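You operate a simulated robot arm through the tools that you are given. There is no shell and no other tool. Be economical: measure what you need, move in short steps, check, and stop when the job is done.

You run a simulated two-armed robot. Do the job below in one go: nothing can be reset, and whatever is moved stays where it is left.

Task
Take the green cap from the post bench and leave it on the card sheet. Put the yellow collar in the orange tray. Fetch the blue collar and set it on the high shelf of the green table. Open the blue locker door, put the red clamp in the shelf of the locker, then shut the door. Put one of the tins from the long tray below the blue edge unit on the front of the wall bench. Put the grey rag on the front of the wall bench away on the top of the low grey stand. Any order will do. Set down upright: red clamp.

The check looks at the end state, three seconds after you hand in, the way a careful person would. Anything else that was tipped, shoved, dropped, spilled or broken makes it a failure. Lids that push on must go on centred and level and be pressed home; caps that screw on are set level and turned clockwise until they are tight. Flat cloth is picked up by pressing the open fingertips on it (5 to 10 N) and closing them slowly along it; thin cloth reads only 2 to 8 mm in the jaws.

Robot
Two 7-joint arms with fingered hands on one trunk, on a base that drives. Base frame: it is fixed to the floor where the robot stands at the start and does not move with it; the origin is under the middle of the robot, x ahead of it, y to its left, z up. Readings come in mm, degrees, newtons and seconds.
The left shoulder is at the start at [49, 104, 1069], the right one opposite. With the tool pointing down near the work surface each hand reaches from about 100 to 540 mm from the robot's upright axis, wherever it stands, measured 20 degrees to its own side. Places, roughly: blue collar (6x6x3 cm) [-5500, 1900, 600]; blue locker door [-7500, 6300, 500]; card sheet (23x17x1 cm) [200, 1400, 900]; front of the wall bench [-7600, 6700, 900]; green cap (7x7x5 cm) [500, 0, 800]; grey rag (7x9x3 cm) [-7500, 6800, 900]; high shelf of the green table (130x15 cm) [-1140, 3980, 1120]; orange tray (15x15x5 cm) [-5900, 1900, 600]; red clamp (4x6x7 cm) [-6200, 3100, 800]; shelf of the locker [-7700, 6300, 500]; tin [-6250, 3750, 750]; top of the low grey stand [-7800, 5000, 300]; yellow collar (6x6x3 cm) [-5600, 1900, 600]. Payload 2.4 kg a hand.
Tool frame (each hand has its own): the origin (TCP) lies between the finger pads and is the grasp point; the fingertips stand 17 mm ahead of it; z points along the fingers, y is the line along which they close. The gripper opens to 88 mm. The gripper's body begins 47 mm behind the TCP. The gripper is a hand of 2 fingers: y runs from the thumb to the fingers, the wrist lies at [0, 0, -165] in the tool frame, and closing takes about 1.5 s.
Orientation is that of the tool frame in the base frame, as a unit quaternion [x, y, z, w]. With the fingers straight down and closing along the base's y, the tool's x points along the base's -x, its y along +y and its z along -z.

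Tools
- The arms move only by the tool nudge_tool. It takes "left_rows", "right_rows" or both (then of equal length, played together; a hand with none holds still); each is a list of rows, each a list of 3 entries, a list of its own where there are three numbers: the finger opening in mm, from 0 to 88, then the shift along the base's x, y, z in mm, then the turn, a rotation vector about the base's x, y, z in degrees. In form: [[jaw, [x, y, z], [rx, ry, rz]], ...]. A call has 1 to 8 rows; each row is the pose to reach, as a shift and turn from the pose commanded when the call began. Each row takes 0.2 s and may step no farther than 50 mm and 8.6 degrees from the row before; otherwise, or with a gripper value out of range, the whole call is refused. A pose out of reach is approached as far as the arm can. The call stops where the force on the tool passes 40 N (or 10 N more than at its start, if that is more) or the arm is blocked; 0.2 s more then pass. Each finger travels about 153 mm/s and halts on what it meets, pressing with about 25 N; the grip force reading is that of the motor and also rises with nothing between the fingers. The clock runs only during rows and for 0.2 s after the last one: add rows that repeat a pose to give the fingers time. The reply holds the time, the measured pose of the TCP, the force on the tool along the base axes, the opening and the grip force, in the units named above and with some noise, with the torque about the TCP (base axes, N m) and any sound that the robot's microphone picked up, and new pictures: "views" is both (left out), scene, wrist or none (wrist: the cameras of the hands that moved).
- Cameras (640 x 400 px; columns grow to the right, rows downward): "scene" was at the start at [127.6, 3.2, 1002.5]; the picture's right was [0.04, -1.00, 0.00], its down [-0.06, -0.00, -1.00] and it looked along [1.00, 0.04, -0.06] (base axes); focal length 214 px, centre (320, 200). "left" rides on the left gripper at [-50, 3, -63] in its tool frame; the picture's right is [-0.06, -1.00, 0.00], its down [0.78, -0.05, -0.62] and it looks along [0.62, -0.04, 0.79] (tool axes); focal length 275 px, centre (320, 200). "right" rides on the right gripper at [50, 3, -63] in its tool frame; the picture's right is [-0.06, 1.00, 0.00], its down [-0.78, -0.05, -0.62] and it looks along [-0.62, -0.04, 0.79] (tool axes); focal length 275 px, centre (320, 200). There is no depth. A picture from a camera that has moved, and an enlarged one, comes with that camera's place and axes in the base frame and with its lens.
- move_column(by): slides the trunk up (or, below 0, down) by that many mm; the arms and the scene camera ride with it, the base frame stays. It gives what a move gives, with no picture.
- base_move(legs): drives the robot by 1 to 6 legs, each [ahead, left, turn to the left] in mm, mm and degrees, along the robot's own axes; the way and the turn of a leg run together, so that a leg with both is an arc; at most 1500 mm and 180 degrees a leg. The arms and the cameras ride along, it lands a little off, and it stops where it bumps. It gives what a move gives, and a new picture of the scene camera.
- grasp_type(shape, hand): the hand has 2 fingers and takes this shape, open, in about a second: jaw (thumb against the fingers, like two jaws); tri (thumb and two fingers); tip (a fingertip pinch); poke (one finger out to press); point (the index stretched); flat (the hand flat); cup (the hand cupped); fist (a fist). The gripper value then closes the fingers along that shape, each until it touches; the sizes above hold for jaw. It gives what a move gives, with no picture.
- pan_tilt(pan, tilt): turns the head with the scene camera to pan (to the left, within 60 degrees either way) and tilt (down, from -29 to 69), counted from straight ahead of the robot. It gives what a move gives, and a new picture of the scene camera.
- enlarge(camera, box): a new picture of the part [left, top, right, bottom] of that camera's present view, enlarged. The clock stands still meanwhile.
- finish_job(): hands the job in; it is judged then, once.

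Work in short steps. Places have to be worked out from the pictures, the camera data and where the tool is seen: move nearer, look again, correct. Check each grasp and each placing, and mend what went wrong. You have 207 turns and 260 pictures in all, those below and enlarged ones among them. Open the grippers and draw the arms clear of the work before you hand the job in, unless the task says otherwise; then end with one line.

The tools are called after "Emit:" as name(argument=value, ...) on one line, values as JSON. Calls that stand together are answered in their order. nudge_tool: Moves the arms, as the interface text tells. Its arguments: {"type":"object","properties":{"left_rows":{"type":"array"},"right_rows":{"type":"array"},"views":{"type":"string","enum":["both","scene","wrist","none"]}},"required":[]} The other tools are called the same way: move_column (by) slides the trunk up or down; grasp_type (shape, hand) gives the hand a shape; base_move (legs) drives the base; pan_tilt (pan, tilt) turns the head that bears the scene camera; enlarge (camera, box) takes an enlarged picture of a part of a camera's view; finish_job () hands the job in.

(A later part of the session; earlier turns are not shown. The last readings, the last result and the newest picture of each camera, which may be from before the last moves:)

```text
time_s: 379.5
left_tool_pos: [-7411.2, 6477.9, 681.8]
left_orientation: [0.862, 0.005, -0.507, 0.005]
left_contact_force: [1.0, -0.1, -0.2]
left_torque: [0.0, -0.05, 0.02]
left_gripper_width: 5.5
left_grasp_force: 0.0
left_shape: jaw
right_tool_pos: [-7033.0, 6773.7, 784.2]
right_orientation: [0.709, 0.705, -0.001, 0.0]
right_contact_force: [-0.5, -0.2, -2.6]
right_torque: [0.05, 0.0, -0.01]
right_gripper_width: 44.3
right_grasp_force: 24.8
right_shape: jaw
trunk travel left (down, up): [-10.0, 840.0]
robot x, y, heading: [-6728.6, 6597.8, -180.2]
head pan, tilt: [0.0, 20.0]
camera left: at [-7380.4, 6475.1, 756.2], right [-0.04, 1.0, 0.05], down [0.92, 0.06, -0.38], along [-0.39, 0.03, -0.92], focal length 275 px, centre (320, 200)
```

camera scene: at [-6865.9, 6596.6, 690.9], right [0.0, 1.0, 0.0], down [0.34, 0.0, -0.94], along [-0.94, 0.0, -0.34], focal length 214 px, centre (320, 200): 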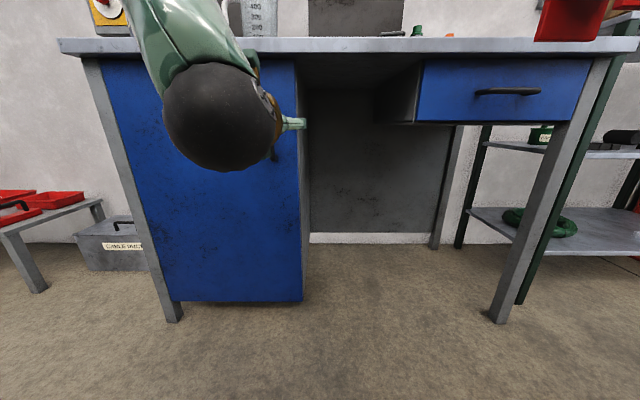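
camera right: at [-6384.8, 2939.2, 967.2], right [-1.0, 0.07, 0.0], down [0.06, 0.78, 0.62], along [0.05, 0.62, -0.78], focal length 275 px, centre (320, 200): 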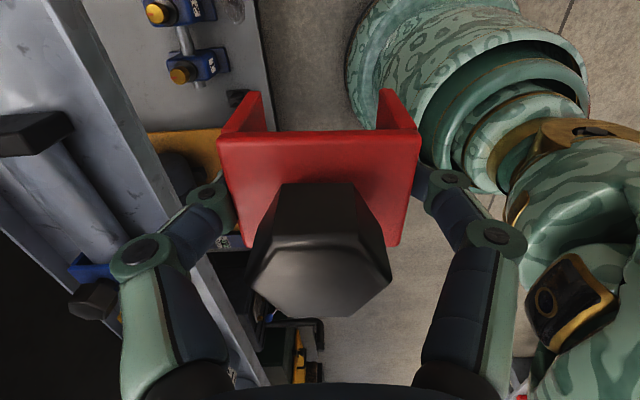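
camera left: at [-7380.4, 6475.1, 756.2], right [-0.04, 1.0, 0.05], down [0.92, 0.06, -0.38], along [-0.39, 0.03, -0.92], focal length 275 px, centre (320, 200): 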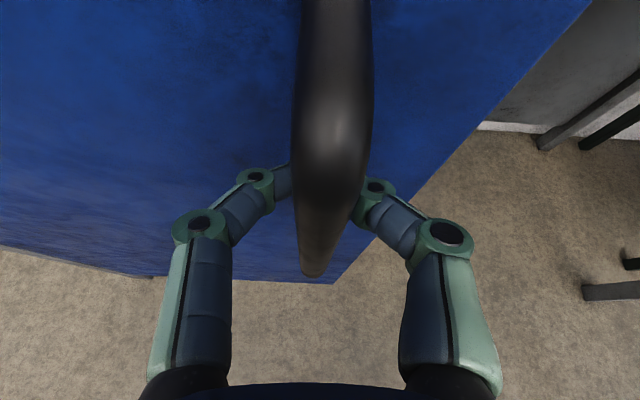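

The fingertips have closed behind the bar, so it is caged in the hand. I pull the door open slowly along its arc.

Emit:
nudge_tool(left_rows=[[3, [25, -1, 0], [0, 0, 0]], [3, [50, -3, 0], [0, 0, 0]], [3, [75, -7, 0], [0, 0, 0]], [3, [100, -12, 0], [0, 0, 0]], [3, [125, -20, 0], [0, 0, 0]], [3, [150, -29, 0], [0, 0, 0]], [3, [175, -40, 0], [0, 0, 0]], [3, [200, -53, 0], [0, 0, 0]]], views="both")

```text
time_s: 381.3
left_tool_pos: [-7211.7, 6422.2, 682.3]
left_orientation: [0.862, 0.005, -0.507, 0.006]
left_contact_force: [-7.0, -10.6, 1.6]
left_torque: [-0.07, 0.01, -0.12]
left_gripper_width: 39.6
left_grasp_force: 0.0
left_shape: jaw
right_tool_pos: [-7032.7, 6773.6, 783.2]
right_orientation: [0.709, 0.705, 0.0, 0.0]
right_contact_force: [-1.1, 0.0, -1.1]
right_torque: [0.01, -0.03, 0.01]
right_gripper_width: 44.3
right_grasp_force: 25.4
right_shape: jaw
trunk travel left (down, up): [-10.0, 840.0]
robot x, y, heading: [-6727.4, 6599.7, -179.6]
head pan, tilt: [0.0, 20.0]
camera scene: at [-6866.3, 6596.1, 690.9], right [0.0, 1.0, 0.0], down [0.34, 0.0, -0.94], along [-0.94, 0.0, -0.34], focal length 214 px, centre (320, 200)
camera left: at [-7180.4, 6421.4, 756.5], right [-0.04, 1.0, 0.05], down [0.92, 0.06, -0.38], along [-0.39, 0.03, -0.92], focal length 275 px, centre (320, 200)
```

scene: 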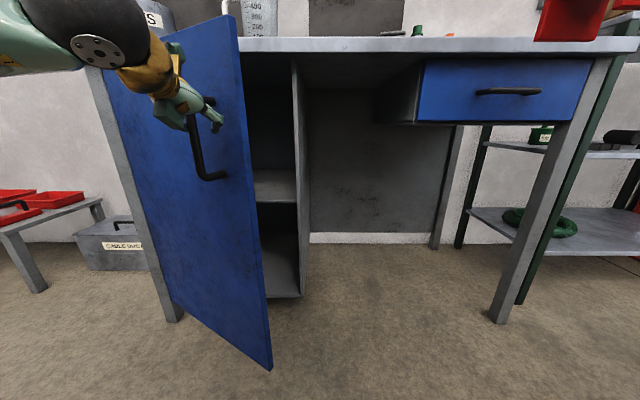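
left: 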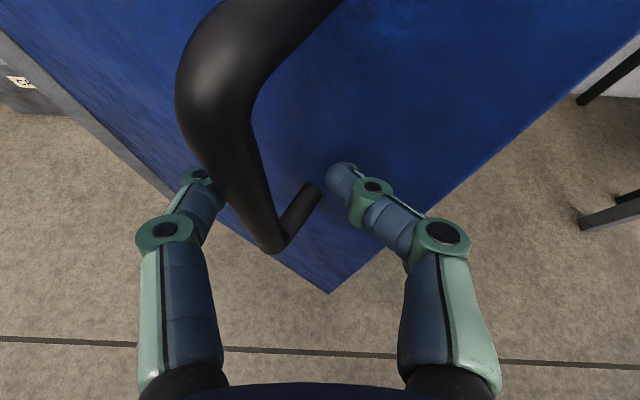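

The door stands about 30° open, and the shelf is visible inside. I open the fingers, back out of the handle, and move round the door's free edge (about [-7224, 6471]) to push it from inside.

Emit:
nudge_tool(left_rows=[[86, [0, 0, 0], [0, 0, 0]], [86, [0, 0, 0], [0, 0, 0]], [86, [20, 2, 12], [0, 0, 0]], [86, [50, 5, 28], [0, 0, 0]], [86, [85, 30, 40], [0, 0, 0]], [60, [95, 75, 30], [0, 0, 0]], [20, [95, 122, 10], [0, 0, 0]], [10, [85, 165, 0], [0, 0, 0]]], views="scene")

```text
refused: row 7 steps farther than a row can; nothing moved
```

Row 7 was a little too long; I split it.

Emit:
nudge_tool(left_rows=[[86, [0, 0, 0], [0, 0, 0]], [86, [0, 0, 0], [0, 0, 0]], [86, [20, 2, 12], [0, 0, 0]], [86, [50, 5, 28], [0, 0, 0]], [86, [85, 30, 40], [0, 0, 0]], [60, [95, 72, 30], [0, 0, 0]], [20, [95, 115, 20], [0, 0, 0]], [10, [90, 155, 5], [0, 0, 0]]], views="scene")

```text
time_s: 383.1
left_tool_pos: [-7128.7, 6584.2, 687.8]
left_orientation: [0.862, 0.004, -0.507, 0.006]
left_contact_force: [0.4, 0.4, -0.1]
left_torque: [-0.01, 0.0, 0.0]
left_gripper_width: 10.4
left_grasp_force: 0.0
left_shape: jaw
left hand out of reach, approached as far as the arm can: row 3, 4, 5, 6, 7, 8
right_tool_pos: [-7033.3, 6773.4, 783.2]
right_orientation: [0.709, 0.706, -0.001, 0.0]
right_contact_force: [-0.3, -0.1, -1.6]
right_torque: [-0.03, 0.01, 0.01]
right_gripper_width: 44.7
right_grasp_force: 24.7
right_shape: jaw
trunk travel left (down, up): [-10.0, 840.0]
robot x, y, heading: [-6728.6, 6599.3, -179.9]
head pan, tilt: [0.0, 20.0]
camera scene: at [-6865.9, 6596.5, 691.0], right [0.0, 1.0, 0.0], down [0.34, 0.0, -0.94], along [-0.94, 0.0, -0.34], focal length 214 px, centre (320, 200)
```

scene: 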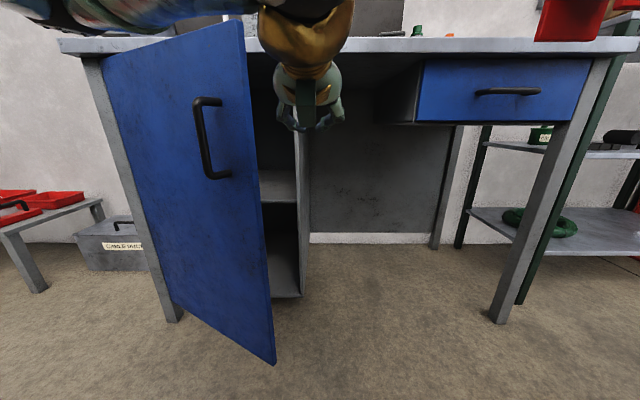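

The hand is clear of the handle and right of the door's edge. I reach in and sweep left, pushing the door open from inside.

Emit:
nudge_tool(left_rows=[[10, [-45, -10, 0], [0, 0, 0]], [10, [-90, -20, 0], [0, 0, 0]], [10, [-100, -60, 0], [0, 0, 0]], [10, [-100, -105, 0], [0, 0, 0]], [10, [-95, -150, 0], [0, 0, 0]], [10, [-85, -195, 0], [0, 0, 0]], [10, [-70, -240, 0], [0, 0, 0]], [10, [-50, -282, 0], [0, 0, 0]]], views="scene")

```text
time_s: 384.9
left_tool_pos: [-7177.4, 6303.1, 685.8]
left_orientation: [0.862, 0.003, -0.506, 0.004]
left_contact_force: [0.9, 0.6, 0.0]
left_torque: [-0.02, 0.0, 0.02]
left_gripper_width: 10.1
left_grasp_force: 0.1
left_shape: jaw
right_tool_pos: [-7034.2, 6773.8, 783.7]
right_orientation: [0.708, 0.706, -0.001, 0.0]
right_contact_force: [-0.2, -0.1, -2.0]
right_torque: [-0.04, 0.0, -0.01]
right_gripper_width: 44.6
right_grasp_force: 25.5
right_shape: jaw
trunk travel left (down, up): [-10.0, 840.0]
robot x, y, heading: [-6727.7, 6600.9, -179.9]
head pan, tilt: [0.0, 20.0]
camera scene: at [-6866.0, 6596.6, 690.9], right [0.0, 1.0, 0.0], down [0.34, 0.0, -0.94], along [-0.94, 0.0, -0.34], focal length 214 px, centre (320, 200)
```

scene: 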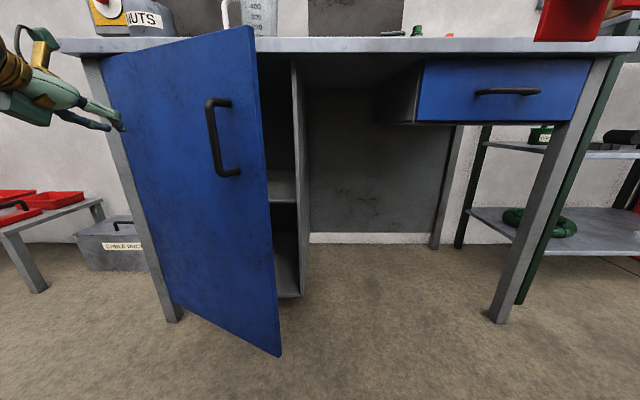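

The hand was not deep enough and slid over the outside, closing the door a little. I go back round and reach about 90 mm deeper before sweeping.

Emit:
nudge_tool(left_rows=[[10, [40, 20, 0], [0, 0, 0]], [10, [50, 65, 0], [0, 0, 0]], [10, [50, 112, 0], [0, 0, 0]], [10, [50, 160, 0], [0, 0, 0]], [10, [50, 208, 0], [0, 0, 0]], [10, [40, 252, 0], [0, 0, 0]], [10, [0, 275, 0], [0, 0, 0]], [10, [-45, 285, 0], [0, 0, 0]]], views="none")

Emit:
nudge_tool(left_rows=[[10, [-35, 0, 0], [0, 0, 0]], [10, [-75, 0, 0], [0, 0, 0]], [10, [-100, -10, 0], [0, 0, 0]]], views="both")

```text
time_s: 386.7
left_tool_pos: [-7224.3, 6588.7, 687.3]
left_orientation: [0.862, 0.005, -0.507, 0.005]
left_contact_force: [-0.3, 0.6, -0.1]
left_torque: [-0.03, 0.0, -0.01]
left_gripper_width: 10.1
left_grasp_force: 0.3
left_shape: jaw
left hand out of reach, approached as far as the arm can: row 1, 2, 3, 4, 5, 6
right_tool_pos: [-7033.9, 6772.8, 783.1]
right_orientation: [0.709, 0.705, -0.001, 0.0]
right_contact_force: [-0.5, -0.3, -2.0]
right_torque: [0.01, 0.03, 0.0]
right_gripper_width: 44.6
right_grasp_force: 24.6
right_shape: jaw
trunk travel left (down, up): [-10.0, 840.0]
robot x, y, heading: [-6728.5, 6596.2, -179.6]
head pan, tilt: [0.0, 20.0]
```

```text
time_s: 387.5
left_tool_pos: [-7325.4, 6578.5, 687.0]
left_orientation: [0.862, 0.005, -0.507, 0.006]
left_contact_force: [-0.3, 0.4, -0.5]
left_torque: [0.0, 0.02, 0.0]
left_gripper_width: 10.2
left_grasp_force: 0.1
left_shape: jaw
right_tool_pos: [-7034.1, 6773.4, 782.8]
right_orientation: [0.709, 0.705, -0.001, 0.0]
right_contact_force: [0.1, 0.5, -2.2]
right_torque: [-0.05, -0.01, -0.02]
right_gripper_width: 44.7
right_grasp_force: 25.6
right_shape: jaw
trunk travel left (down, up): [-10.0, 840.0]
robot x, y, heading: [-6728.9, 6597.7, -179.6]
head pan, tilt: [0.0, 20.0]
camera scene: at [-6865.9, 6596.6, 691.0], right [0.0, 1.0, 0.0], down [0.34, 0.0, -0.94], along [-0.94, 0.0, -0.34], focal length 214 px, centre (320, 200)
camera left: at [-7292.9, 6577.3, 760.7], right [-0.04, 1.0, 0.05], down [0.92, 0.06, -0.38], along [-0.39, 0.03, -0.92], focal length 275 px, centre (320, 200)
```

scene: 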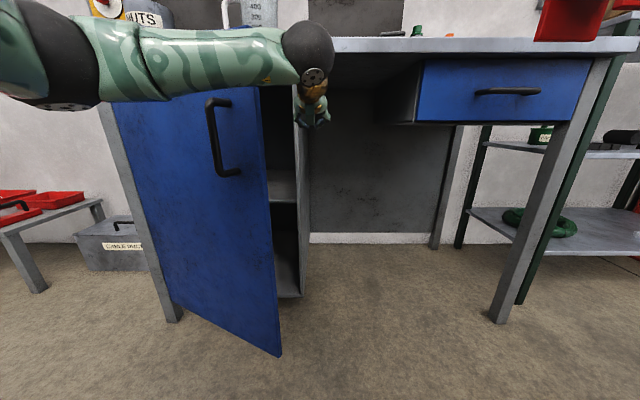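
left: 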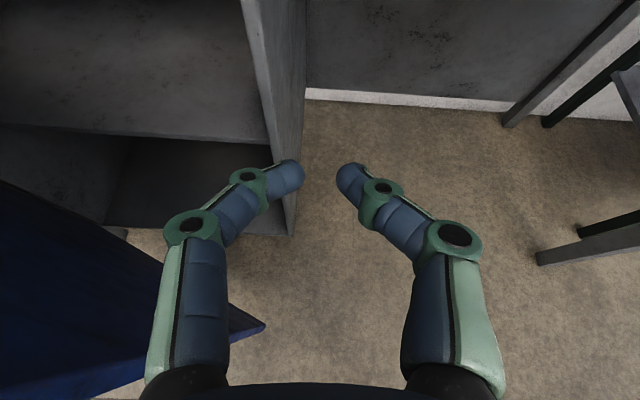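

The left forearm lies across in front of the door and would block its swing. Better: dip the fingers from above behind the door's top edge. I withdraw, raise the trunk 250 mm and turn the hand fingers-down.

Emit:
nudge_tool(left_rows=[[10, [40, 10, 0], [0, 0, 0]], [10, [80, 10, 0], [0, 0, 0]], [10, [110, 10, 0], [0, 0, 0]]], views="none")

Emit:
move_column(by=250)

Emit:
nudge_tool(left_rows=[[10, [0, -10, 0], [0, -7.6, 0]], [10, [0, -20, 0], [0, -15.2, 0]], [10, [0, -30, 0], [0, -22.8, 0]], [10, [0, -40, 0], [0, -30.4, 0]], [10, [-10, -50, 0], [0, -38, 0]], [10, [-20, -60, 0], [0, -45.6, 0]], [10, [-30, -70, 0], [0, -53.2, 0]], [10, [-40, -80, 0], [0, -60.8, 0]]], views="scene")

```text
time_s: 388.3
left_tool_pos: [-7213.2, 6589.2, 687.6]
left_orientation: [0.862, 0.004, -0.507, 0.004]
left_contact_force: [-1.0, -0.4, 0.1]
left_torque: [0.01, 0.0, -0.02]
left_gripper_width: 9.9
left_grasp_force: 0.0
left_shape: jaw
right_tool_pos: [-7033.2, 6773.5, 783.8]
right_orientation: [0.709, 0.705, 0.0, 0.0]
right_contact_force: [-0.5, -0.2, -1.4]
right_torque: [0.01, -0.01, 0.0]
right_gripper_width: 44.7
right_grasp_force: 24.8
right_shape: jaw
trunk travel left (down, up): [-10.0, 840.0]
robot x, y, heading: [-6727.7, 6597.1, -179.9]
head pan, tilt: [0.0, 20.0]
```

```text
time_s: 390.9
left_tool_pos: [-7213.2, 6588.5, 937.3]
left_orientation: [0.862, 0.005, -0.507, 0.005]
left_contact_force: [-0.4, 0.2, -0.6]
left_torque: [-0.02, 0.01, 0.04]
left_gripper_width: 9.7
left_grasp_force: 0.1
left_shape: jaw
right_tool_pos: [-7034.1, 6772.7, 1033.1]
right_orientation: [0.709, 0.705, 0.0, 0.0]
right_contact_force: [-0.5, -1.0, -1.9]
right_torque: [-0.03, 0.04, -0.01]
right_gripper_width: 44.6
right_grasp_force: 24.3
right_shape: jaw
trunk travel left (down, up): [-260.0, 590.0]
robot x, y, heading: [-6725.3, 6597.1, -179.8]
head pan, tilt: [0.0, 20.0]
```

```text
time_s: 392.6
left_tool_pos: [-7253.1, 6508.8, 935.5]
left_orientation: [1.0, 0.0, 0.0, 0.006]
left_contact_force: [-0.6, 0.2, 0.6]
left_torque: [-0.01, 0.01, -0.01]
left_gripper_width: 10.2
left_grasp_force: 0.0
left_shape: jaw
right_tool_pos: [-7033.4, 6773.3, 1034.0]
right_orientation: [0.709, 0.705, 0.0, 0.001]
right_contact_force: [0.6, 0.0, -2.0]
right_torque: [-0.03, 0.01, -0.02]
right_gripper_width: 44.5
right_grasp_force: 24.9
right_shape: jaw
trunk travel left (down, up): [-260.0, 590.0]
robot x, y, heading: [-6727.5, 6595.1, -180.0]
head pan, tilt: [0.0, 20.0]
camera scene: at [-6852.9, 6596.7, 935.3], right [0.0, 1.0, 0.0], down [0.34, 0.0, -0.94], along [-0.94, 0.0, -0.34], focal length 214 px, centre (320, 200)
```

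scene: 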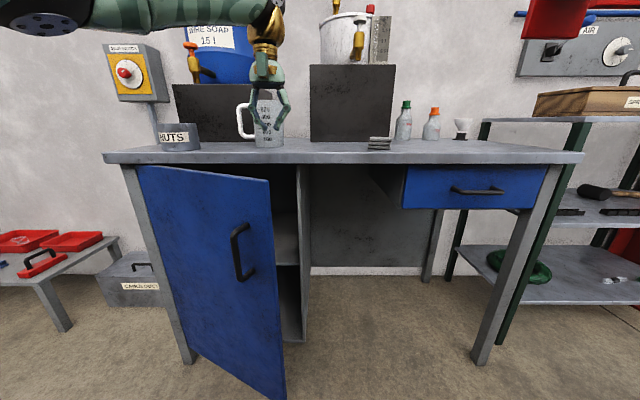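

Reworked geometry: the door plane is x≈-7400, hinge y≈6125, free edge now near [-7281, 6489], top z≈825. I dip the closed fingers beside the edge at x≈-7318 and start sweeping left.

Emit:
nudge_tool(left_rows=[[5, [-30, 20, 0], [0, 0, 0]], [5, [-65, 31, -20], [0, 0, 0]], [5, [-65, 31, -65], [0, 0, 0]], [5, [-65, 31, -110], [0, 0, 0]], [5, [-65, 31, -138], [0, 0, 0]]], views="none")

Emit:
nudge_tool(left_rows=[[5, [0, -45, 0], [0, 0, 0]], [5, [0, -90, 0], [0, 0, 0]], [5, [14, -132, 0], [0, 0, 0]], [5, [40, -173, 0], [0, 0, 0]], [5, [72, -212, 0], [0, 0, 0]], [5, [108, -246, 0], [0, 0, 0]], [5, [150, -272, 0], [0, 0, 0]]], views="scene")

```text
time_s: 393.9
left_tool_pos: [-7291.0, 6525.4, 806.5]
left_orientation: [1.0, 0.001, -0.001, 0.006]
left_contact_force: [0.0, 0.1, -0.5]
left_torque: [0.01, 0.01, 0.0]
left_gripper_width: 5.1
left_grasp_force: 0.0
left_shape: jaw
left hand out of reach, approached as far as the arm can: row 2, 3, 4, 5
right_tool_pos: [-7033.2, 6772.8, 1033.0]
right_orientation: [0.709, 0.705, 0.0, 0.001]
right_contact_force: [0.5, 1.4, -1.8]
right_torque: [0.02, -0.02, 0.01]
right_gripper_width: 44.4
right_grasp_force: 24.8
right_shape: jaw
trunk travel left (down, up): [-260.0, 590.0]
robot x, y, heading: [-6728.6, 6597.2, -180.0]
head pan, tilt: [0.0, 20.0]
```

```text
refused: row 5 steps farther than a row can; nothing moved
```

The arm is at full stretch (x=-7291). I ease the base 30 mm forward to bring the fingers to x≈-7320, then sweep.

Emit:
base_move(legs=[[30, 0, 0]])

Emit:
nudge_tool(left_rows=[[5, [0, -40, 0], [0, 0, 0]], [5, [2, -80, 0], [0, 0, 0]], [5, [15, -120, 0], [0, 0, 0]], [5, [40, -160, 0], [0, 0, 0]], [5, [70, -198, 0], [0, 0, 0]], [5, [105, -230, 0], [0, 0, 0]], [5, [145, -258, 0], [0, 0, 0]]], views="scene")

```text
time_s: 394.7
left_tool_pos: [-7321.9, 6524.1, 807.3]
left_orientation: [1.0, 0.002, -0.001, 0.007]
left_contact_force: [-1.1, 0.8, 0.1]
left_torque: [-0.01, 0.0, -0.03]
left_gripper_width: 5.2
left_grasp_force: 0.1
left_shape: jaw
right_tool_pos: [-7063.1, 6773.5, 1033.2]
right_orientation: [0.709, 0.706, -0.002, 0.0]
right_contact_force: [-0.4, 0.4, -1.3]
right_torque: [-0.04, -0.01, -0.02]
right_gripper_width: 44.8
right_grasp_force: 25.1
right_shape: jaw
trunk travel left (down, up): [-260.0, 590.0]
robot x, y, heading: [-6755.5, 6597.4, -179.9]
head pan, tilt: [0.0, 20.0]
camera scene: at [-6883.0, 6596.6, 935.3], right [0.0, 1.0, 0.0], down [0.34, 0.0, -0.94], along [-0.94, 0.0, -0.34], focal length 214 px, centre (320, 200)
```

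scene: 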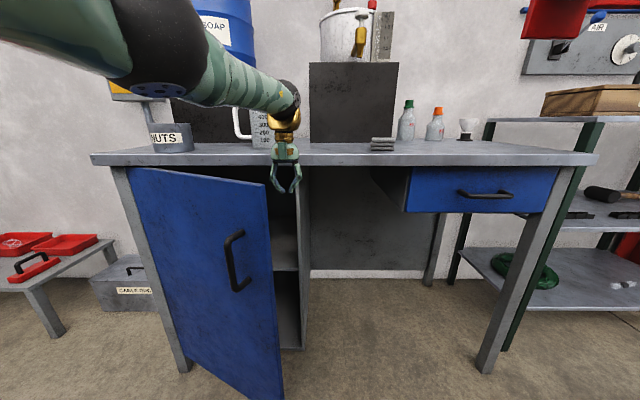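

```text
time_s: 396.3
left_tool_pos: [-7177.7, 6263.8, 806.3]
left_orientation: [1.0, 0.001, -0.001, 0.007]
left_contact_force: [0.3, -0.4, 0.9]
left_torque: [0.01, 0.02, 0.0]
left_gripper_width: 4.9
left_grasp_force: 0.1
left_shape: jaw
right_tool_pos: [-7064.1, 6774.3, 1032.8]
right_orientation: [0.709, 0.705, -0.001, 0.001]
right_contact_force: [-0.3, -0.7, -2.0]
right_torque: [-0.04, 0.04, 0.0]
right_gripper_width: 44.5
right_grasp_force: 24.7
right_shape: jaw
trunk travel left (down, up): [-260.0, 590.0]
robot x, y, heading: [-6759.3, 6600.0, -179.7]
head pan, tilt: [0.0, 20.0]
camera scene: at [-6883.0, 6596.5, 935.4], right [0.0, 1.0, 0.0], down [0.34, 0.0, -0.94], along [-0.94, 0.0, -0.34], focal length 214 px, centre (320, 200)
```

scene: 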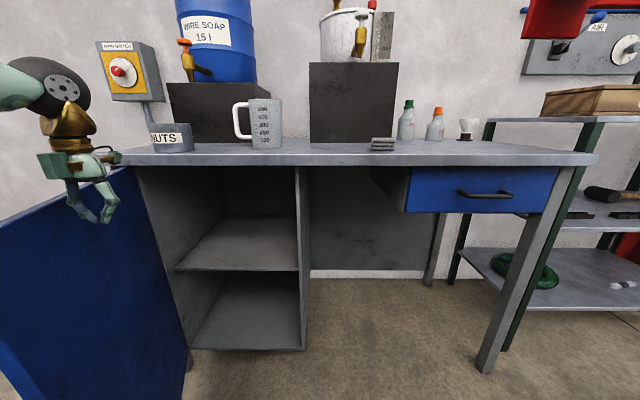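

The door is wide open and the shelf (z≈530, y≈6170–6530, x -7405…-7760) is visible. I push the door further round by strafing left with the hand inside it, to make room for the base.

Emit:
base_move(legs=[[0, 260, 0]])

```text
time_s: 397.9
left_tool_pos: [-7177.7, 6068.8, 806.5]
left_orientation: [1.0, -0.011, 0.0, -0.003]
left_contact_force: [9.5, 20.3, 1.5]
left_torque: [-0.43, 0.19, 0.21]
left_gripper_width: 0.0
left_grasp_force: 0.0
left_shape: jaw
right_tool_pos: [-7061.1, 6565.2, 1032.9]
right_orientation: [0.709, 0.705, -0.003, 0.0]
right_contact_force: [0.4, -0.7, -1.6]
right_torque: [0.02, 0.0, 0.02]
right_gripper_width: 44.5
right_grasp_force: 24.7
right_shape: jaw
trunk travel left (down, up): [-260.0, 590.0]
robot x, y, heading: [-6757.3, 6388.7, -179.8]
head pan, tilt: [0.0, 20.0]
stopped in leg 1: the force on the tool passed its limit at 53 N (the readings are from after the stop); the commanded pose is now the measured one
camera scene: at [-6880.8, 6388.1, 935.5], right [0.0, 1.0, 0.0], down [0.34, 0.0, -0.94], along [-0.94, 0.0, -0.34], focal length 214 px, centre (320, 200)
```

scene: 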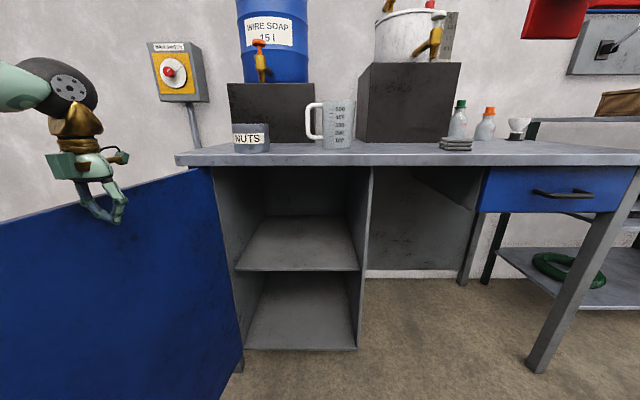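

The door rests at its stop (~105°). To keep my left elbow off the door when the trunk goes down, I raise the left arm up and forward (it will stay above the bench).

Emit:
nudge_tool(left_rows=[[5, [0, 25, 15], [0, 0, 0]], [5, [5, 50, 55], [0, 0, 0]], [5, [10, 70, 100], [0, 0, 0]], [5, [15, 90, 145], [0, 0, 0]], [5, [20, 110, 190], [0, 0, 0]], [5, [20, 130, 235], [0, 0, 0]], [5, [20, 150, 280], [0, 0, 0]], [5, [20, 170, 325], [0, 0, 0]]], views="none")

Emit:
nudge_tool(left_rows=[[5, [0, 15, 40], [0, 0, 0]], [5, [0, 30, 80], [0, 0, 0]], [5, [0, 46, 115], [0, 0, 0]]], views="none")

Emit:
base_move(legs=[[220, 0, 0]])

```text
time_s: 399.7
left_tool_pos: [-7157.6, 6233.9, 1131.0]
left_orientation: [1.0, -0.008, -0.001, -0.002]
left_contact_force: [-1.3, 0.1, 0.2]
left_torque: [0.04, 0.04, -0.01]
left_gripper_width: 4.9
left_grasp_force: 0.0
left_shape: jaw
right_tool_pos: [-7061.3, 6562.4, 1032.9]
right_orientation: [0.709, 0.705, -0.001, 0.001]
right_contact_force: [-0.7, -0.4, -2.0]
right_torque: [0.0, 0.02, 0.0]
right_gripper_width: 44.8
right_grasp_force: 25.7
right_shape: jaw
trunk travel left (down, up): [-260.0, 590.0]
robot x, y, heading: [-6755.3, 6385.5, -179.6]
head pan, tilt: [0.0, 20.0]
```

```text
time_s: 400.5
left_tool_pos: [-7149.8, 6278.3, 1231.1]
left_orientation: [1.0, -0.009, -0.003, -0.004]
left_contact_force: [-0.9, 0.7, -0.2]
left_torque: [-0.02, -0.03, 0.02]
left_gripper_width: 4.9
left_grasp_force: 0.0
left_shape: jaw
left hand out of reach, approached as far as the arm can: row 3
right_tool_pos: [-7063.1, 6560.9, 1034.2]
right_orientation: [0.708, 0.706, -0.001, 0.001]
right_contact_force: [0.1, 0.0, -2.3]
right_torque: [0.01, 0.02, 0.0]
right_gripper_width: 44.4
right_grasp_force: 24.8
right_shape: jaw
trunk travel left (down, up): [-260.0, 590.0]
robot x, y, heading: [-6757.9, 6386.7, -179.9]
head pan, tilt: [0.0, 20.0]
```

```text
time_s: 402.2
left_tool_pos: [-7371.8, 6277.4, 1231.1]
left_orientation: [1.0, -0.007, -0.001, -0.002]
left_contact_force: [-0.8, 0.1, -0.5]
left_torque: [0.0, 0.02, 0.02]
left_gripper_width: 4.8
left_grasp_force: 0.0
left_shape: jaw
right_tool_pos: [-7285.0, 6561.6, 1033.0]
right_orientation: [0.708, 0.707, 0.0, 0.001]
right_contact_force: [-0.9, 0.6, -0.9]
right_torque: [-0.02, 0.01, -0.05]
right_gripper_width: 44.6
right_grasp_force: 25.1
right_shape: jaw
trunk travel left (down, up): [-260.0, 590.0]
robot x, y, heading: [-6979.9, 6383.8, -179.6]
head pan, tilt: [0.0, 20.0]
camera scene: at [-7103.0, 6384.8, 935.3], right [-0.01, 1.0, 0.0], down [0.34, 0.0, -0.94], along [-0.94, -0.01, -0.34], focal length 214 px, centre (320, 200)
```

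scene: 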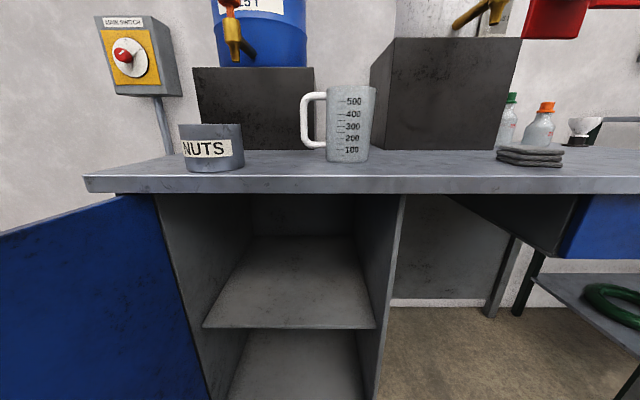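

Robot in place. I lower the trunk 250 mm (the left arm ends above the bench), and bring the clamp down and left to in front of the shelf opening.

Emit:
move_column(by=-250)

Emit:
nudge_tool(right_rows=[[40, [0, -39, -26], [0, 0, 0]], [40, [0, -78, -52], [0, 0, 0]], [40, [0, -117, -78], [0, 0, 0]], [40, [0, -156, -104], [0, 0, 0]], [40, [0, -195, -130], [0, 0, 0]], [40, [0, -234, -156], [0, 0, 0]], [40, [0, -270, -180], [0, 0, 0]]], views="both")

```text
time_s: 404.8
left_tool_pos: [-7436.2, 6276.8, 924.8]
left_orientation: [0.997, -0.006, 0.076, -0.002]
left_contact_force: [0.4, 1.0, -0.8]
left_torque: [0.0, 0.0, 0.01]
left_gripper_width: 5.0
left_grasp_force: 0.1
left_shape: jaw
right_tool_pos: [-7282.9, 6561.1, 783.9]
right_orientation: [0.708, 0.706, -0.001, -0.001]
right_contact_force: [-0.6, 0.2, -0.9]
right_torque: [-0.03, -0.02, -0.02]
right_gripper_width: 44.6
right_grasp_force: 25.1
right_shape: jaw
trunk travel left (down, up): [-10.0, 840.0]
robot x, y, heading: [-6977.7, 6383.7, -179.7]
head pan, tilt: [0.0, 20.0]
```

```text
time_s: 406.4
left_tool_pos: [-7434.9, 6277.2, 926.8]
left_orientation: [0.997, -0.006, 0.076, -0.005]
left_contact_force: [-0.1, 0.0, -0.3]
left_torque: [0.07, -0.01, 0.01]
left_gripper_width: 5.2
left_grasp_force: 0.0
left_shape: jaw
right_tool_pos: [-7282.6, 6290.7, 602.2]
right_orientation: [0.708, 0.706, -0.002, 0.0]
right_contact_force: [-0.5, -0.4, -1.4]
right_torque: [-0.02, -0.01, 0.03]
right_gripper_width: 44.2
right_grasp_force: 25.0
right_shape: jaw
trunk travel left (down, up): [-10.0, 840.0]
robot x, y, heading: [-6978.4, 6387.3, -179.5]
head pan, tilt: [0.0, 20.0]
camera scene: at [-7115.8, 6384.7, 691.0], right [-0.01, 1.0, 0.0], down [0.34, 0.0, -0.94], along [-0.94, -0.01, -0.34], focal length 214 px, centre (320, 200)
camera right: at [-7280.0, 6339.8, 665.7], right [1.0, -0.07, 0.0], down [-0.05, -0.78, 0.62], along [-0.04, -0.62, -0.78], focal length 275 px, centre (320, 200)
```

scene: 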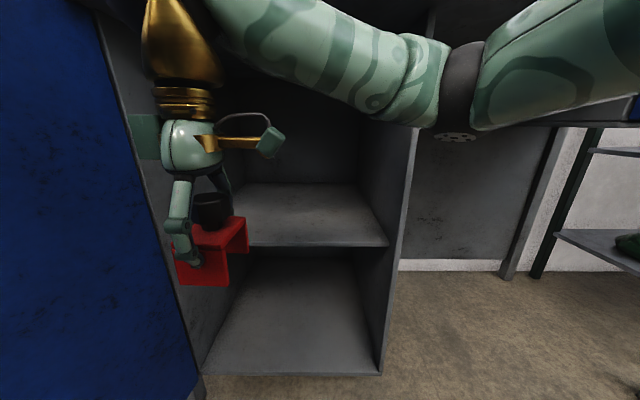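
right: 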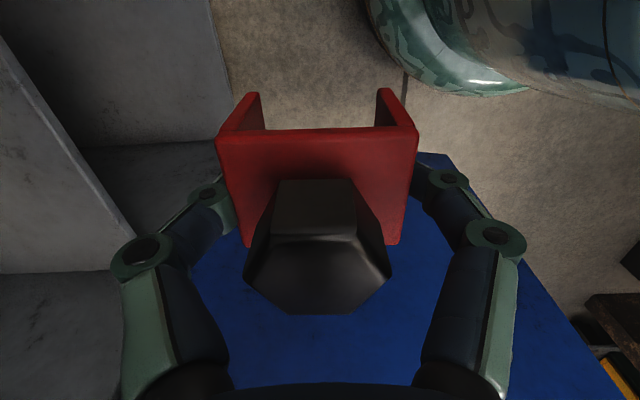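

Clamp is in front of the opening, bottom ≈565, with the shelf at ≈505–515. I go in slowly along -x.

Emit:
nudge_tool(right_rows=[[40, [-35, 0, -5], [0, 0, 0]], [40, [-70, 0, -10], [0, 0, 0]], [40, [-105, 0, -12], [0, 0, 0]], [40, [-140, 0, -12], [0, 0, 0]], [40, [-175, 0, -12], [0, 0, 0]], [40, [-205, 0, -12], [0, 0, 0]]], views="both")

```text
time_s: 407.8
left_tool_pos: [-7434.8, 6277.2, 925.9]
left_orientation: [0.997, -0.007, 0.075, -0.004]
left_contact_force: [-0.3, -1.0, -0.2]
left_torque: [0.01, 0.03, -0.02]
left_gripper_width: 4.8
left_grasp_force: 0.0
left_shape: jaw
right_tool_pos: [-7488.5, 6291.5, 591.8]
right_orientation: [0.708, 0.707, -0.001, 0.0]
right_contact_force: [-0.7, -0.6, -0.9]
right_torque: [0.01, -0.02, 0.01]
right_gripper_width: 44.2
right_grasp_force: 24.9
right_shape: jaw
trunk travel left (down, up): [-10.0, 840.0]
robot x, y, heading: [-6979.6, 6382.3, -179.5]
head pan, tilt: [0.0, 20.0]
camera scene: at [-7115.9, 6384.6, 690.9], right [-0.01, 1.0, 0.0], down [0.34, 0.0, -0.94], along [-0.94, -0.01, -0.34], focal length 214 px, centre (320, 200)
camera right: at [-7486.5, 6340.3, 655.2], right [1.0, -0.06, 0.0], down [-0.05, -0.78, 0.62], along [-0.04, -0.62, -0.78], focal length 275 px, centre (320, 200)
```

scene: 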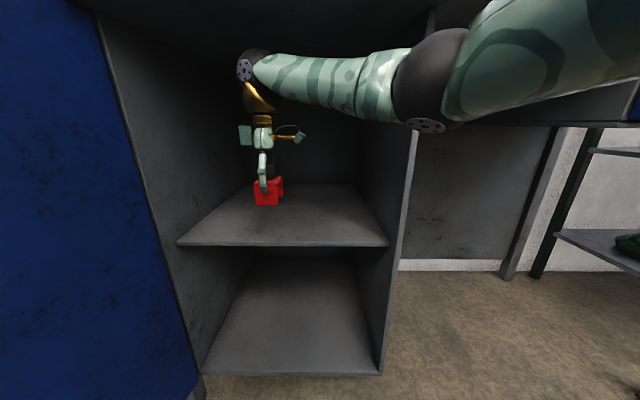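
right: 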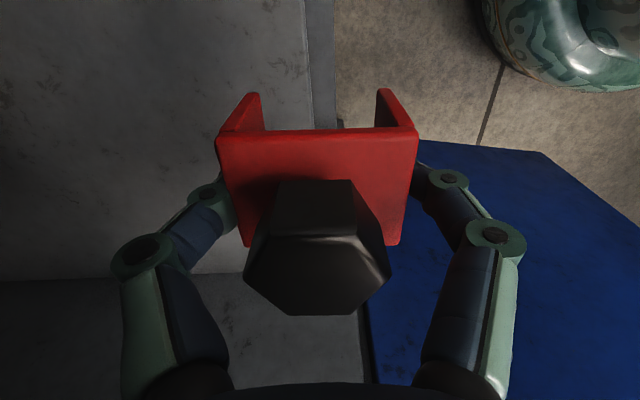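

The wrist view shows the shelf's front edge at x≈-7480, so I need ~75 mm more depth. I hold the left hand in place (moving it back relative to the body) and ease the base 60 mm forward, then extend.

Emit:
nudge_tool(left_rows=[[5, [25, 5, 10], [0, 0, 0]], [5, [50, 5, 20], [0, 0, 0]], [5, [75, 5, 30], [0, 0, 0]]], views="none")

Emit:
base_move(legs=[[60, 0, 0]])

Emit:
nudge_tool(right_rows=[[40, [-10, 0, 0], [0, 0, 0]], [40, [-22, 0, 0], [0, 0, 0]], [40, [-22, 0, -8], [0, 0, 0]]], views="wrist")

```text
time_s: 408.6
left_tool_pos: [-7396.8, 6279.2, 913.5]
left_orientation: [0.997, -0.006, 0.076, -0.003]
left_contact_force: [0.5, 0.7, 0.2]
left_torque: [0.01, 0.01, 0.0]
left_gripper_width: 5.0
left_grasp_force: 0.2
left_shape: jaw
left hand out of reach, approached as far as the arm can: row 1, 2, 3
right_tool_pos: [-7488.4, 6291.4, 592.6]
right_orientation: [0.708, 0.706, 0.0, 0.001]
right_contact_force: [0.8, 0.3, -1.1]
right_torque: [-0.03, -0.02, 0.03]
right_gripper_width: 44.4
right_grasp_force: 24.7
right_shape: jaw
trunk travel left (down, up): [-10.0, 840.0]
robot x, y, heading: [-6980.2, 6388.7, -179.6]
head pan, tilt: [0.0, 20.0]
```

```text
time_s: 409.6
left_tool_pos: [-7457.6, 6277.7, 913.8]
left_orientation: [0.997, -0.005, 0.075, -0.004]
left_contact_force: [-0.7, 0.1, -0.2]
left_torque: [-0.01, -0.01, -0.03]
left_gripper_width: 5.1
left_grasp_force: 0.1
left_shape: jaw
right_tool_pos: [-7550.2, 6290.2, 592.8]
right_orientation: [0.708, 0.706, -0.001, 0.001]
right_contact_force: [0.3, 0.0, -1.2]
right_torque: [-0.03, -0.01, -0.03]
right_gripper_width: 44.3
right_grasp_force: 24.2
right_shape: jaw
trunk travel left (down, up): [-10.0, 840.0]
robot x, y, heading: [-7038.5, 6386.0, -179.8]
head pan, tilt: [0.0, 20.0]
camera scene: at [-7176.5, 6384.2, 691.0], right [-0.01, 1.0, 0.0], down [0.34, 0.0, -0.94], along [-0.94, -0.01, -0.34], focal length 214 px, centre (320, 200)
```

scene: 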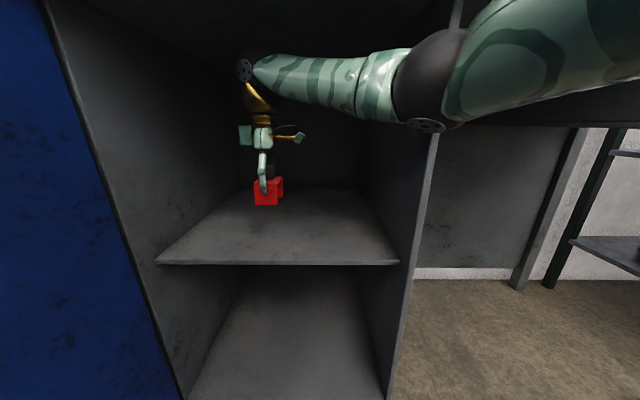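

```text
time_s: 410.4
left_tool_pos: [-7457.8, 6279.2, 914.3]
left_orientation: [0.997, -0.006, 0.076, -0.005]
left_contact_force: [-0.7, -0.5, 0.2]
left_torque: [0.0, -0.01, -0.03]
left_gripper_width: 5.0
left_grasp_force: 0.0
left_shape: jaw
right_tool_pos: [-7571.7, 6290.7, 583.7]
right_orientation: [0.708, 0.706, -0.001, 0.0]
right_contact_force: [-0.4, -0.3, -2.1]
right_torque: [-0.03, 0.02, 0.02]
right_gripper_width: 44.3
right_grasp_force: 24.8
right_shape: jaw
trunk travel left (down, up): [-10.0, 840.0]
robot x, y, heading: [-7039.8, 6382.5, -179.7]
head pan, tilt: [0.0, 20.0]
camera right: at [-7569.1, 6339.7, 647.3], right [1.0, -0.06, 0.0], down [-0.05, -0.78, 0.62], along [-0.04, -0.62, -0.78], focal length 275 px, centre (320, 200)
```

right: 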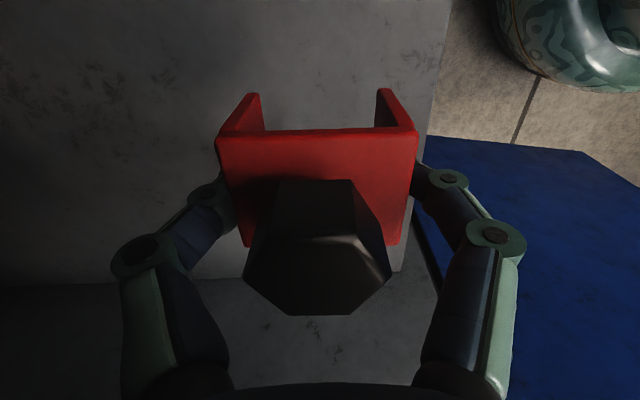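

Combining the views, the shelf is at z≈452 with its front edge at x≈-7495, so the clamp is over it. I lower by 80 mm, then slowly to contact.

Emit:
nudge_tool(right_rows=[[40, [0, 0, -30], [0, 0, 0]], [40, [0, 0, -60], [0, 0, 0]], [40, [0, 0, -75], [0, 0, 0]], [40, [0, 0, -80], [0, 0, 0]]], views="both")

```text
time_s: 411.4
left_tool_pos: [-7457.8, 6278.3, 913.3]
left_orientation: [0.997, -0.006, 0.076, -0.004]
left_contact_force: [0.8, -0.9, -0.3]
left_torque: [-0.04, 0.0, -0.03]
left_gripper_width: 5.0
left_grasp_force: 0.1
left_shape: jaw
right_tool_pos: [-7571.9, 6291.4, 504.2]
right_orientation: [0.707, 0.707, 0.0, 0.001]
right_contact_force: [0.6, 1.0, -1.0]
right_torque: [-0.02, 0.01, -0.01]
right_gripper_width: 44.2
right_grasp_force: 25.0
right_shape: jaw
trunk travel left (down, up): [-10.0, 840.0]
robot x, y, heading: [-7036.4, 6384.2, -179.5]
head pan, tilt: [0.0, 20.0]
camera scene: at [-7176.5, 6384.2, 691.0], right [-0.01, 1.0, 0.0], down [0.34, 0.0, -0.94], along [-0.94, -0.01, -0.34], focal length 214 px, centre (320, 200)
camera right: at [-7568.6, 6339.8, 566.8], right [1.0, -0.06, 0.0], down [-0.05, -0.78, 0.62], along [-0.04, -0.62, -0.78], focal length 275 px, centre (320, 200)
```

scene: 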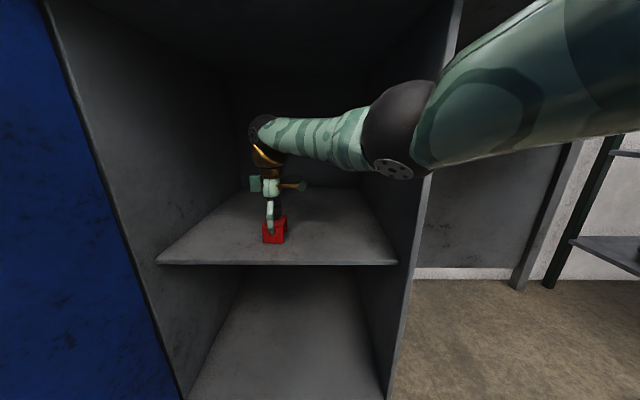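
right: 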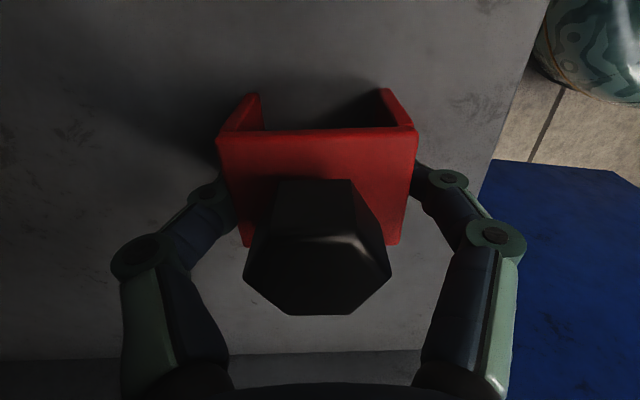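

Well over the shelf now. I continue down in 4 mm steps until contact.

Emit:
nudge_tool(right_rows=[[40, [0, 0, -4], [0, 0, 0]], [40, [0, 0, -8], [0, 0, 0]], [40, [0, 0, -12], [0, 0, 0]], [40, [0, 0, -16], [0, 0, 0]], [40, [0, 0, -20], [0, 0, 0]], [40, [0, 0, -24], [0, 0, 0]], [40, [0, 0, -28], [0, 0, 0]]], views="none")

```text
time_s: 412.5
left_tool_pos: [-7455.2, 6280.1, 915.3]
left_orientation: [0.997, -0.006, 0.076, -0.003]
left_contact_force: [-0.7, 0.7, -0.6]
left_torque: [-0.02, -0.02, 0.02]
left_gripper_width: 5.1
left_grasp_force: 0.1
left_shape: jaw
right_tool_pos: [-7573.0, 6290.7, 492.3]
right_orientation: [0.707, 0.707, -0.006, -0.001]
right_contact_force: [3.9, 5.4, 28.0]
right_torque: [0.07, -0.13, 0.0]
right_gripper_width: 44.1
right_grasp_force: 25.2
right_shape: jaw
trunk travel left (down, up): [-10.0, 840.0]
robot x, y, heading: [-7038.4, 6387.2, -179.4]
head pan, tilt: [0.0, 20.0]
stopped in row 5 (right hand): the force on the tool passed its limit at 42 N (the readings are from after the stop); the commanded pose is now the measured one
```

Contact with the shelf. I relieve the push, open, and rise vertically clear of the knob.

Emit:
nudge_tool(right_rows=[[40, [0, 0, 2], [0, 0, 0]], [55, [0, 0, 2], [0, 0, 0]], [70, [0, 0, 2], [0, 0, 0]], [80, [0, 0, 2], [0, 0, 0]], [80, [0, 0, 25], [0, 0, 0]], [80, [0, 0, 60], [0, 0, 0]], [80, [0, 0, 95], [0, 0, 0]]], views="both")

```text
time_s: 414.1
left_tool_pos: [-7457.8, 6280.3, 913.0]
left_orientation: [0.997, -0.006, 0.076, -0.004]
left_contact_force: [0.5, 0.5, 0.5]
left_torque: [0.01, -0.02, -0.01]
left_gripper_width: 4.8
left_grasp_force: 0.1
left_shape: jaw
right_tool_pos: [-7571.9, 6289.1, 582.5]
right_orientation: [0.708, 0.707, -0.004, 0.0]
right_contact_force: [-0.2, 0.0, 0.5]
right_torque: [-0.03, -0.02, 0.03]
right_gripper_width: 79.8
right_grasp_force: 0.1
right_shape: jaw
trunk travel left (down, up): [-10.0, 840.0]
robot x, y, heading: [-7039.1, 6385.3, -179.5]
head pan, tilt: [0.0, 20.0]
camera scene: at [-7176.5, 6384.2, 691.0], right [-0.01, 1.0, 0.0], down [0.34, 0.0, -0.94], along [-0.94, -0.01, -0.34], focal length 214 px, centre (320, 200)
camera right: at [-7569.4, 6339.1, 645.9], right [1.0, -0.06, 0.0], down [-0.05, -0.78, 0.62], along [-0.04, -0.62, -0.78], focal length 275 px, centre (320, 200)
```

scene: 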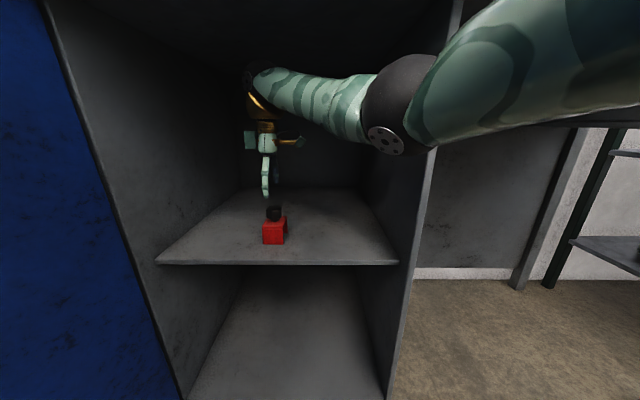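
right: 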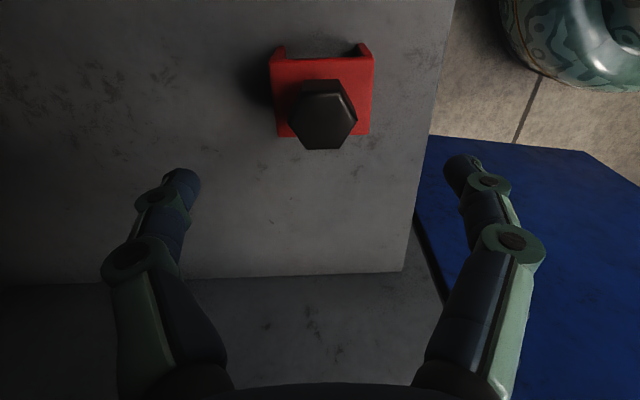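

The red clamp stands upright on the shelf. I withdraw the right hand straight out, then back the robot away.

Emit:
nudge_tool(right_rows=[[80, [45, 0, 5], [0, 0, 0]], [80, [90, 0, 10], [0, 0, 0]], [80, [135, 0, 10], [0, 0, 0]], [80, [180, 5, 10], [0, 0, 0]], [80, [225, 15, 10], [0, 0, 0]], [80, [255, 50, 10], [0, 0, 0]], [80, [265, 95, 10], [0, 0, 0]]], views="none")

Emit:
base_move(legs=[[-280, 0, 0]])

Emit:
move_column(by=250)

```text
time_s: 415.7
left_tool_pos: [-7457.2, 6278.0, 913.9]
left_orientation: [0.997, -0.006, 0.075, -0.004]
left_contact_force: [-0.2, 0.0, -0.2]
left_torque: [-0.01, -0.01, 0.02]
left_gripper_width: 4.7
left_grasp_force: 0.0
left_shape: jaw
right_tool_pos: [-7307.2, 6385.6, 592.3]
right_orientation: [0.708, 0.706, -0.002, 0.0]
right_contact_force: [0.4, 0.1, 0.2]
right_torque: [0.02, 0.0, -0.03]
right_gripper_width: 79.9
right_grasp_force: 0.0
right_shape: jaw
trunk travel left (down, up): [-10.0, 840.0]
robot x, y, heading: [-7038.0, 6387.3, -179.7]
head pan, tilt: [0.0, 20.0]
```

```text
time_s: 417.6
left_tool_pos: [-7179.8, 6279.7, 913.5]
left_orientation: [0.997, -0.006, 0.075, -0.003]
left_contact_force: [-0.8, 0.1, 0.6]
left_torque: [0.0, -0.03, -0.01]
left_gripper_width: 4.7
left_grasp_force: 0.1
left_shape: jaw
right_tool_pos: [-7029.9, 6386.2, 592.7]
right_orientation: [0.707, 0.707, -0.003, 0.001]
right_contact_force: [-0.2, 0.2, 0.6]
right_torque: [0.02, 0.04, -0.01]
right_gripper_width: 79.8
right_grasp_force: 0.1
right_shape: jaw
trunk travel left (down, up): [-10.0, 840.0]
robot x, y, heading: [-6764.9, 6390.1, -179.3]
head pan, tilt: [0.0, 20.0]
camera scene: at [-6899.2, 6385.9, 690.9], right [-0.01, 1.0, 0.0], down [0.34, 0.0, -0.94], along [-0.94, -0.01, -0.34], focal length 214 px, centre (320, 200)
```

scene: 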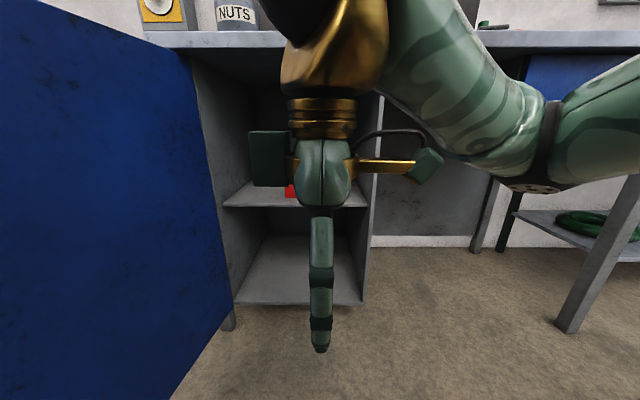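

```text
time_s: 420.2
left_tool_pos: [-7179.9, 6279.3, 1162.1]
left_orientation: [0.997, -0.005, 0.076, -0.004]
left_contact_force: [0.4, -0.2, 0.2]
left_torque: [0.01, 0.0, 0.01]
left_gripper_width: 5.0
left_grasp_force: 0.0
left_shape: jaw
right_tool_pos: [-7029.7, 6386.4, 842.6]
right_orientation: [0.706, 0.708, -0.003, 0.0]
right_contact_force: [0.0, 0.3, 0.4]
right_torque: [-0.04, 0.0, -0.01]
right_gripper_width: 79.9
right_grasp_force: 0.1
right_shape: jaw
trunk travel left (down, up): [-260.0, 590.0]
robot x, y, heading: [-6760.4, 6391.4, -179.6]
head pan, tilt: [0.0, 20.0]
```

I move the right hand aside and carry the left hand over the door's top to its outer side (about [-7080, 5985]).

Emit:
nudge_tool(left_rows=[[5, [14, -41, -18], [0, 1.2, 0]], [5, [28, -82, -36], [0, 2.4, 0]], [5, [42, -123, -54], [0, 3.6, 0]], [5, [56, -164, -72], [0, 4.9, 0]], [5, [70, -205, -90], [0, 6.2, 0]], [5, [84, -246, -108], [0, 7.4, 0]], [5, [98, -290, -120], [0, 8.7, 0]]], right_rows=[[80, [0, 30, 20], [0, 0, 0]], [80, [0, 60, 40], [0, 0, 0]], [80, [0, 90, 60], [0, 0, 0]], [80, [0, 120, 80], [0, 0, 0]], [80, [0, 150, 100], [0, 0, 0]], [80, [0, 180, 120], [0, 0, 0]], [80, [0, 200, 140], [0, 0, 0]]], views="none")

Emit:
pan_tilt(pan=25, tilt=30)

```text
time_s: 421.8
left_tool_pos: [-7081.4, 5989.5, 1043.5]
left_orientation: [1.0, -0.006, 0.0, -0.004]
left_contact_force: [-0.3, -0.1, 0.4]
left_torque: [-0.02, 0.04, -0.04]
left_gripper_width: 4.9
left_grasp_force: 0.1
left_shape: jaw
right_tool_pos: [-7028.2, 6588.1, 983.4]
right_orientation: [0.707, 0.708, -0.002, 0.001]
right_contact_force: [-0.4, -0.5, -0.1]
right_torque: [0.04, 0.02, -0.02]
right_gripper_width: 79.9
right_grasp_force: 0.1
right_shape: jaw
trunk travel left (down, up): [-260.0, 590.0]
robot x, y, heading: [-6762.5, 6388.2, -179.6]
head pan, tilt: [0.0, 20.0]
```

```text
time_s: 422.7
left_tool_pos: [-7082.5, 5991.1, 1043.0]
left_orientation: [1.0, -0.005, 0.0, -0.004]
left_contact_force: [-0.2, -0.5, 1.4]
left_torque: [-0.01, 0.01, 0.04]
left_gripper_width: 4.9
left_grasp_force: 0.0
left_shape: jaw
right_tool_pos: [-7029.1, 6587.8, 983.1]
right_orientation: [0.706, 0.708, -0.003, 0.0]
right_contact_force: [-0.9, -0.2, 0.4]
right_torque: [0.0, 0.0, -0.02]
right_gripper_width: 80.2
right_grasp_force: 0.1
right_shape: jaw
trunk travel left (down, up): [-260.0, 590.0]
robot x, y, heading: [-6762.5, 6387.5, -179.4]
head pan, tilt: [25.0, 30.0]
camera scene: at [-6874.6, 6348.0, 919.3], right [-0.43, 0.9, 0.0], down [0.45, 0.21, -0.87], along [-0.78, -0.37, -0.5], focal length 214 px, centre (320, 200)
```

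scene: 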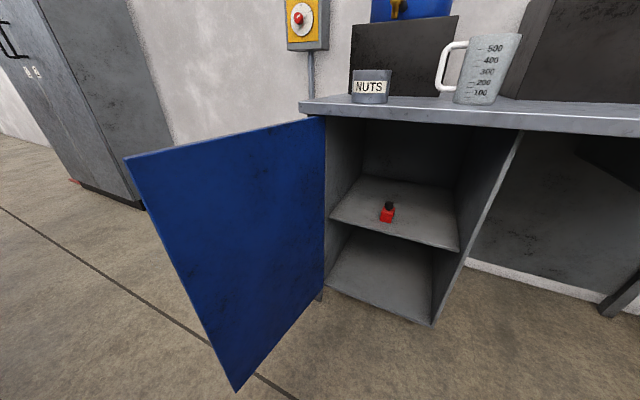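

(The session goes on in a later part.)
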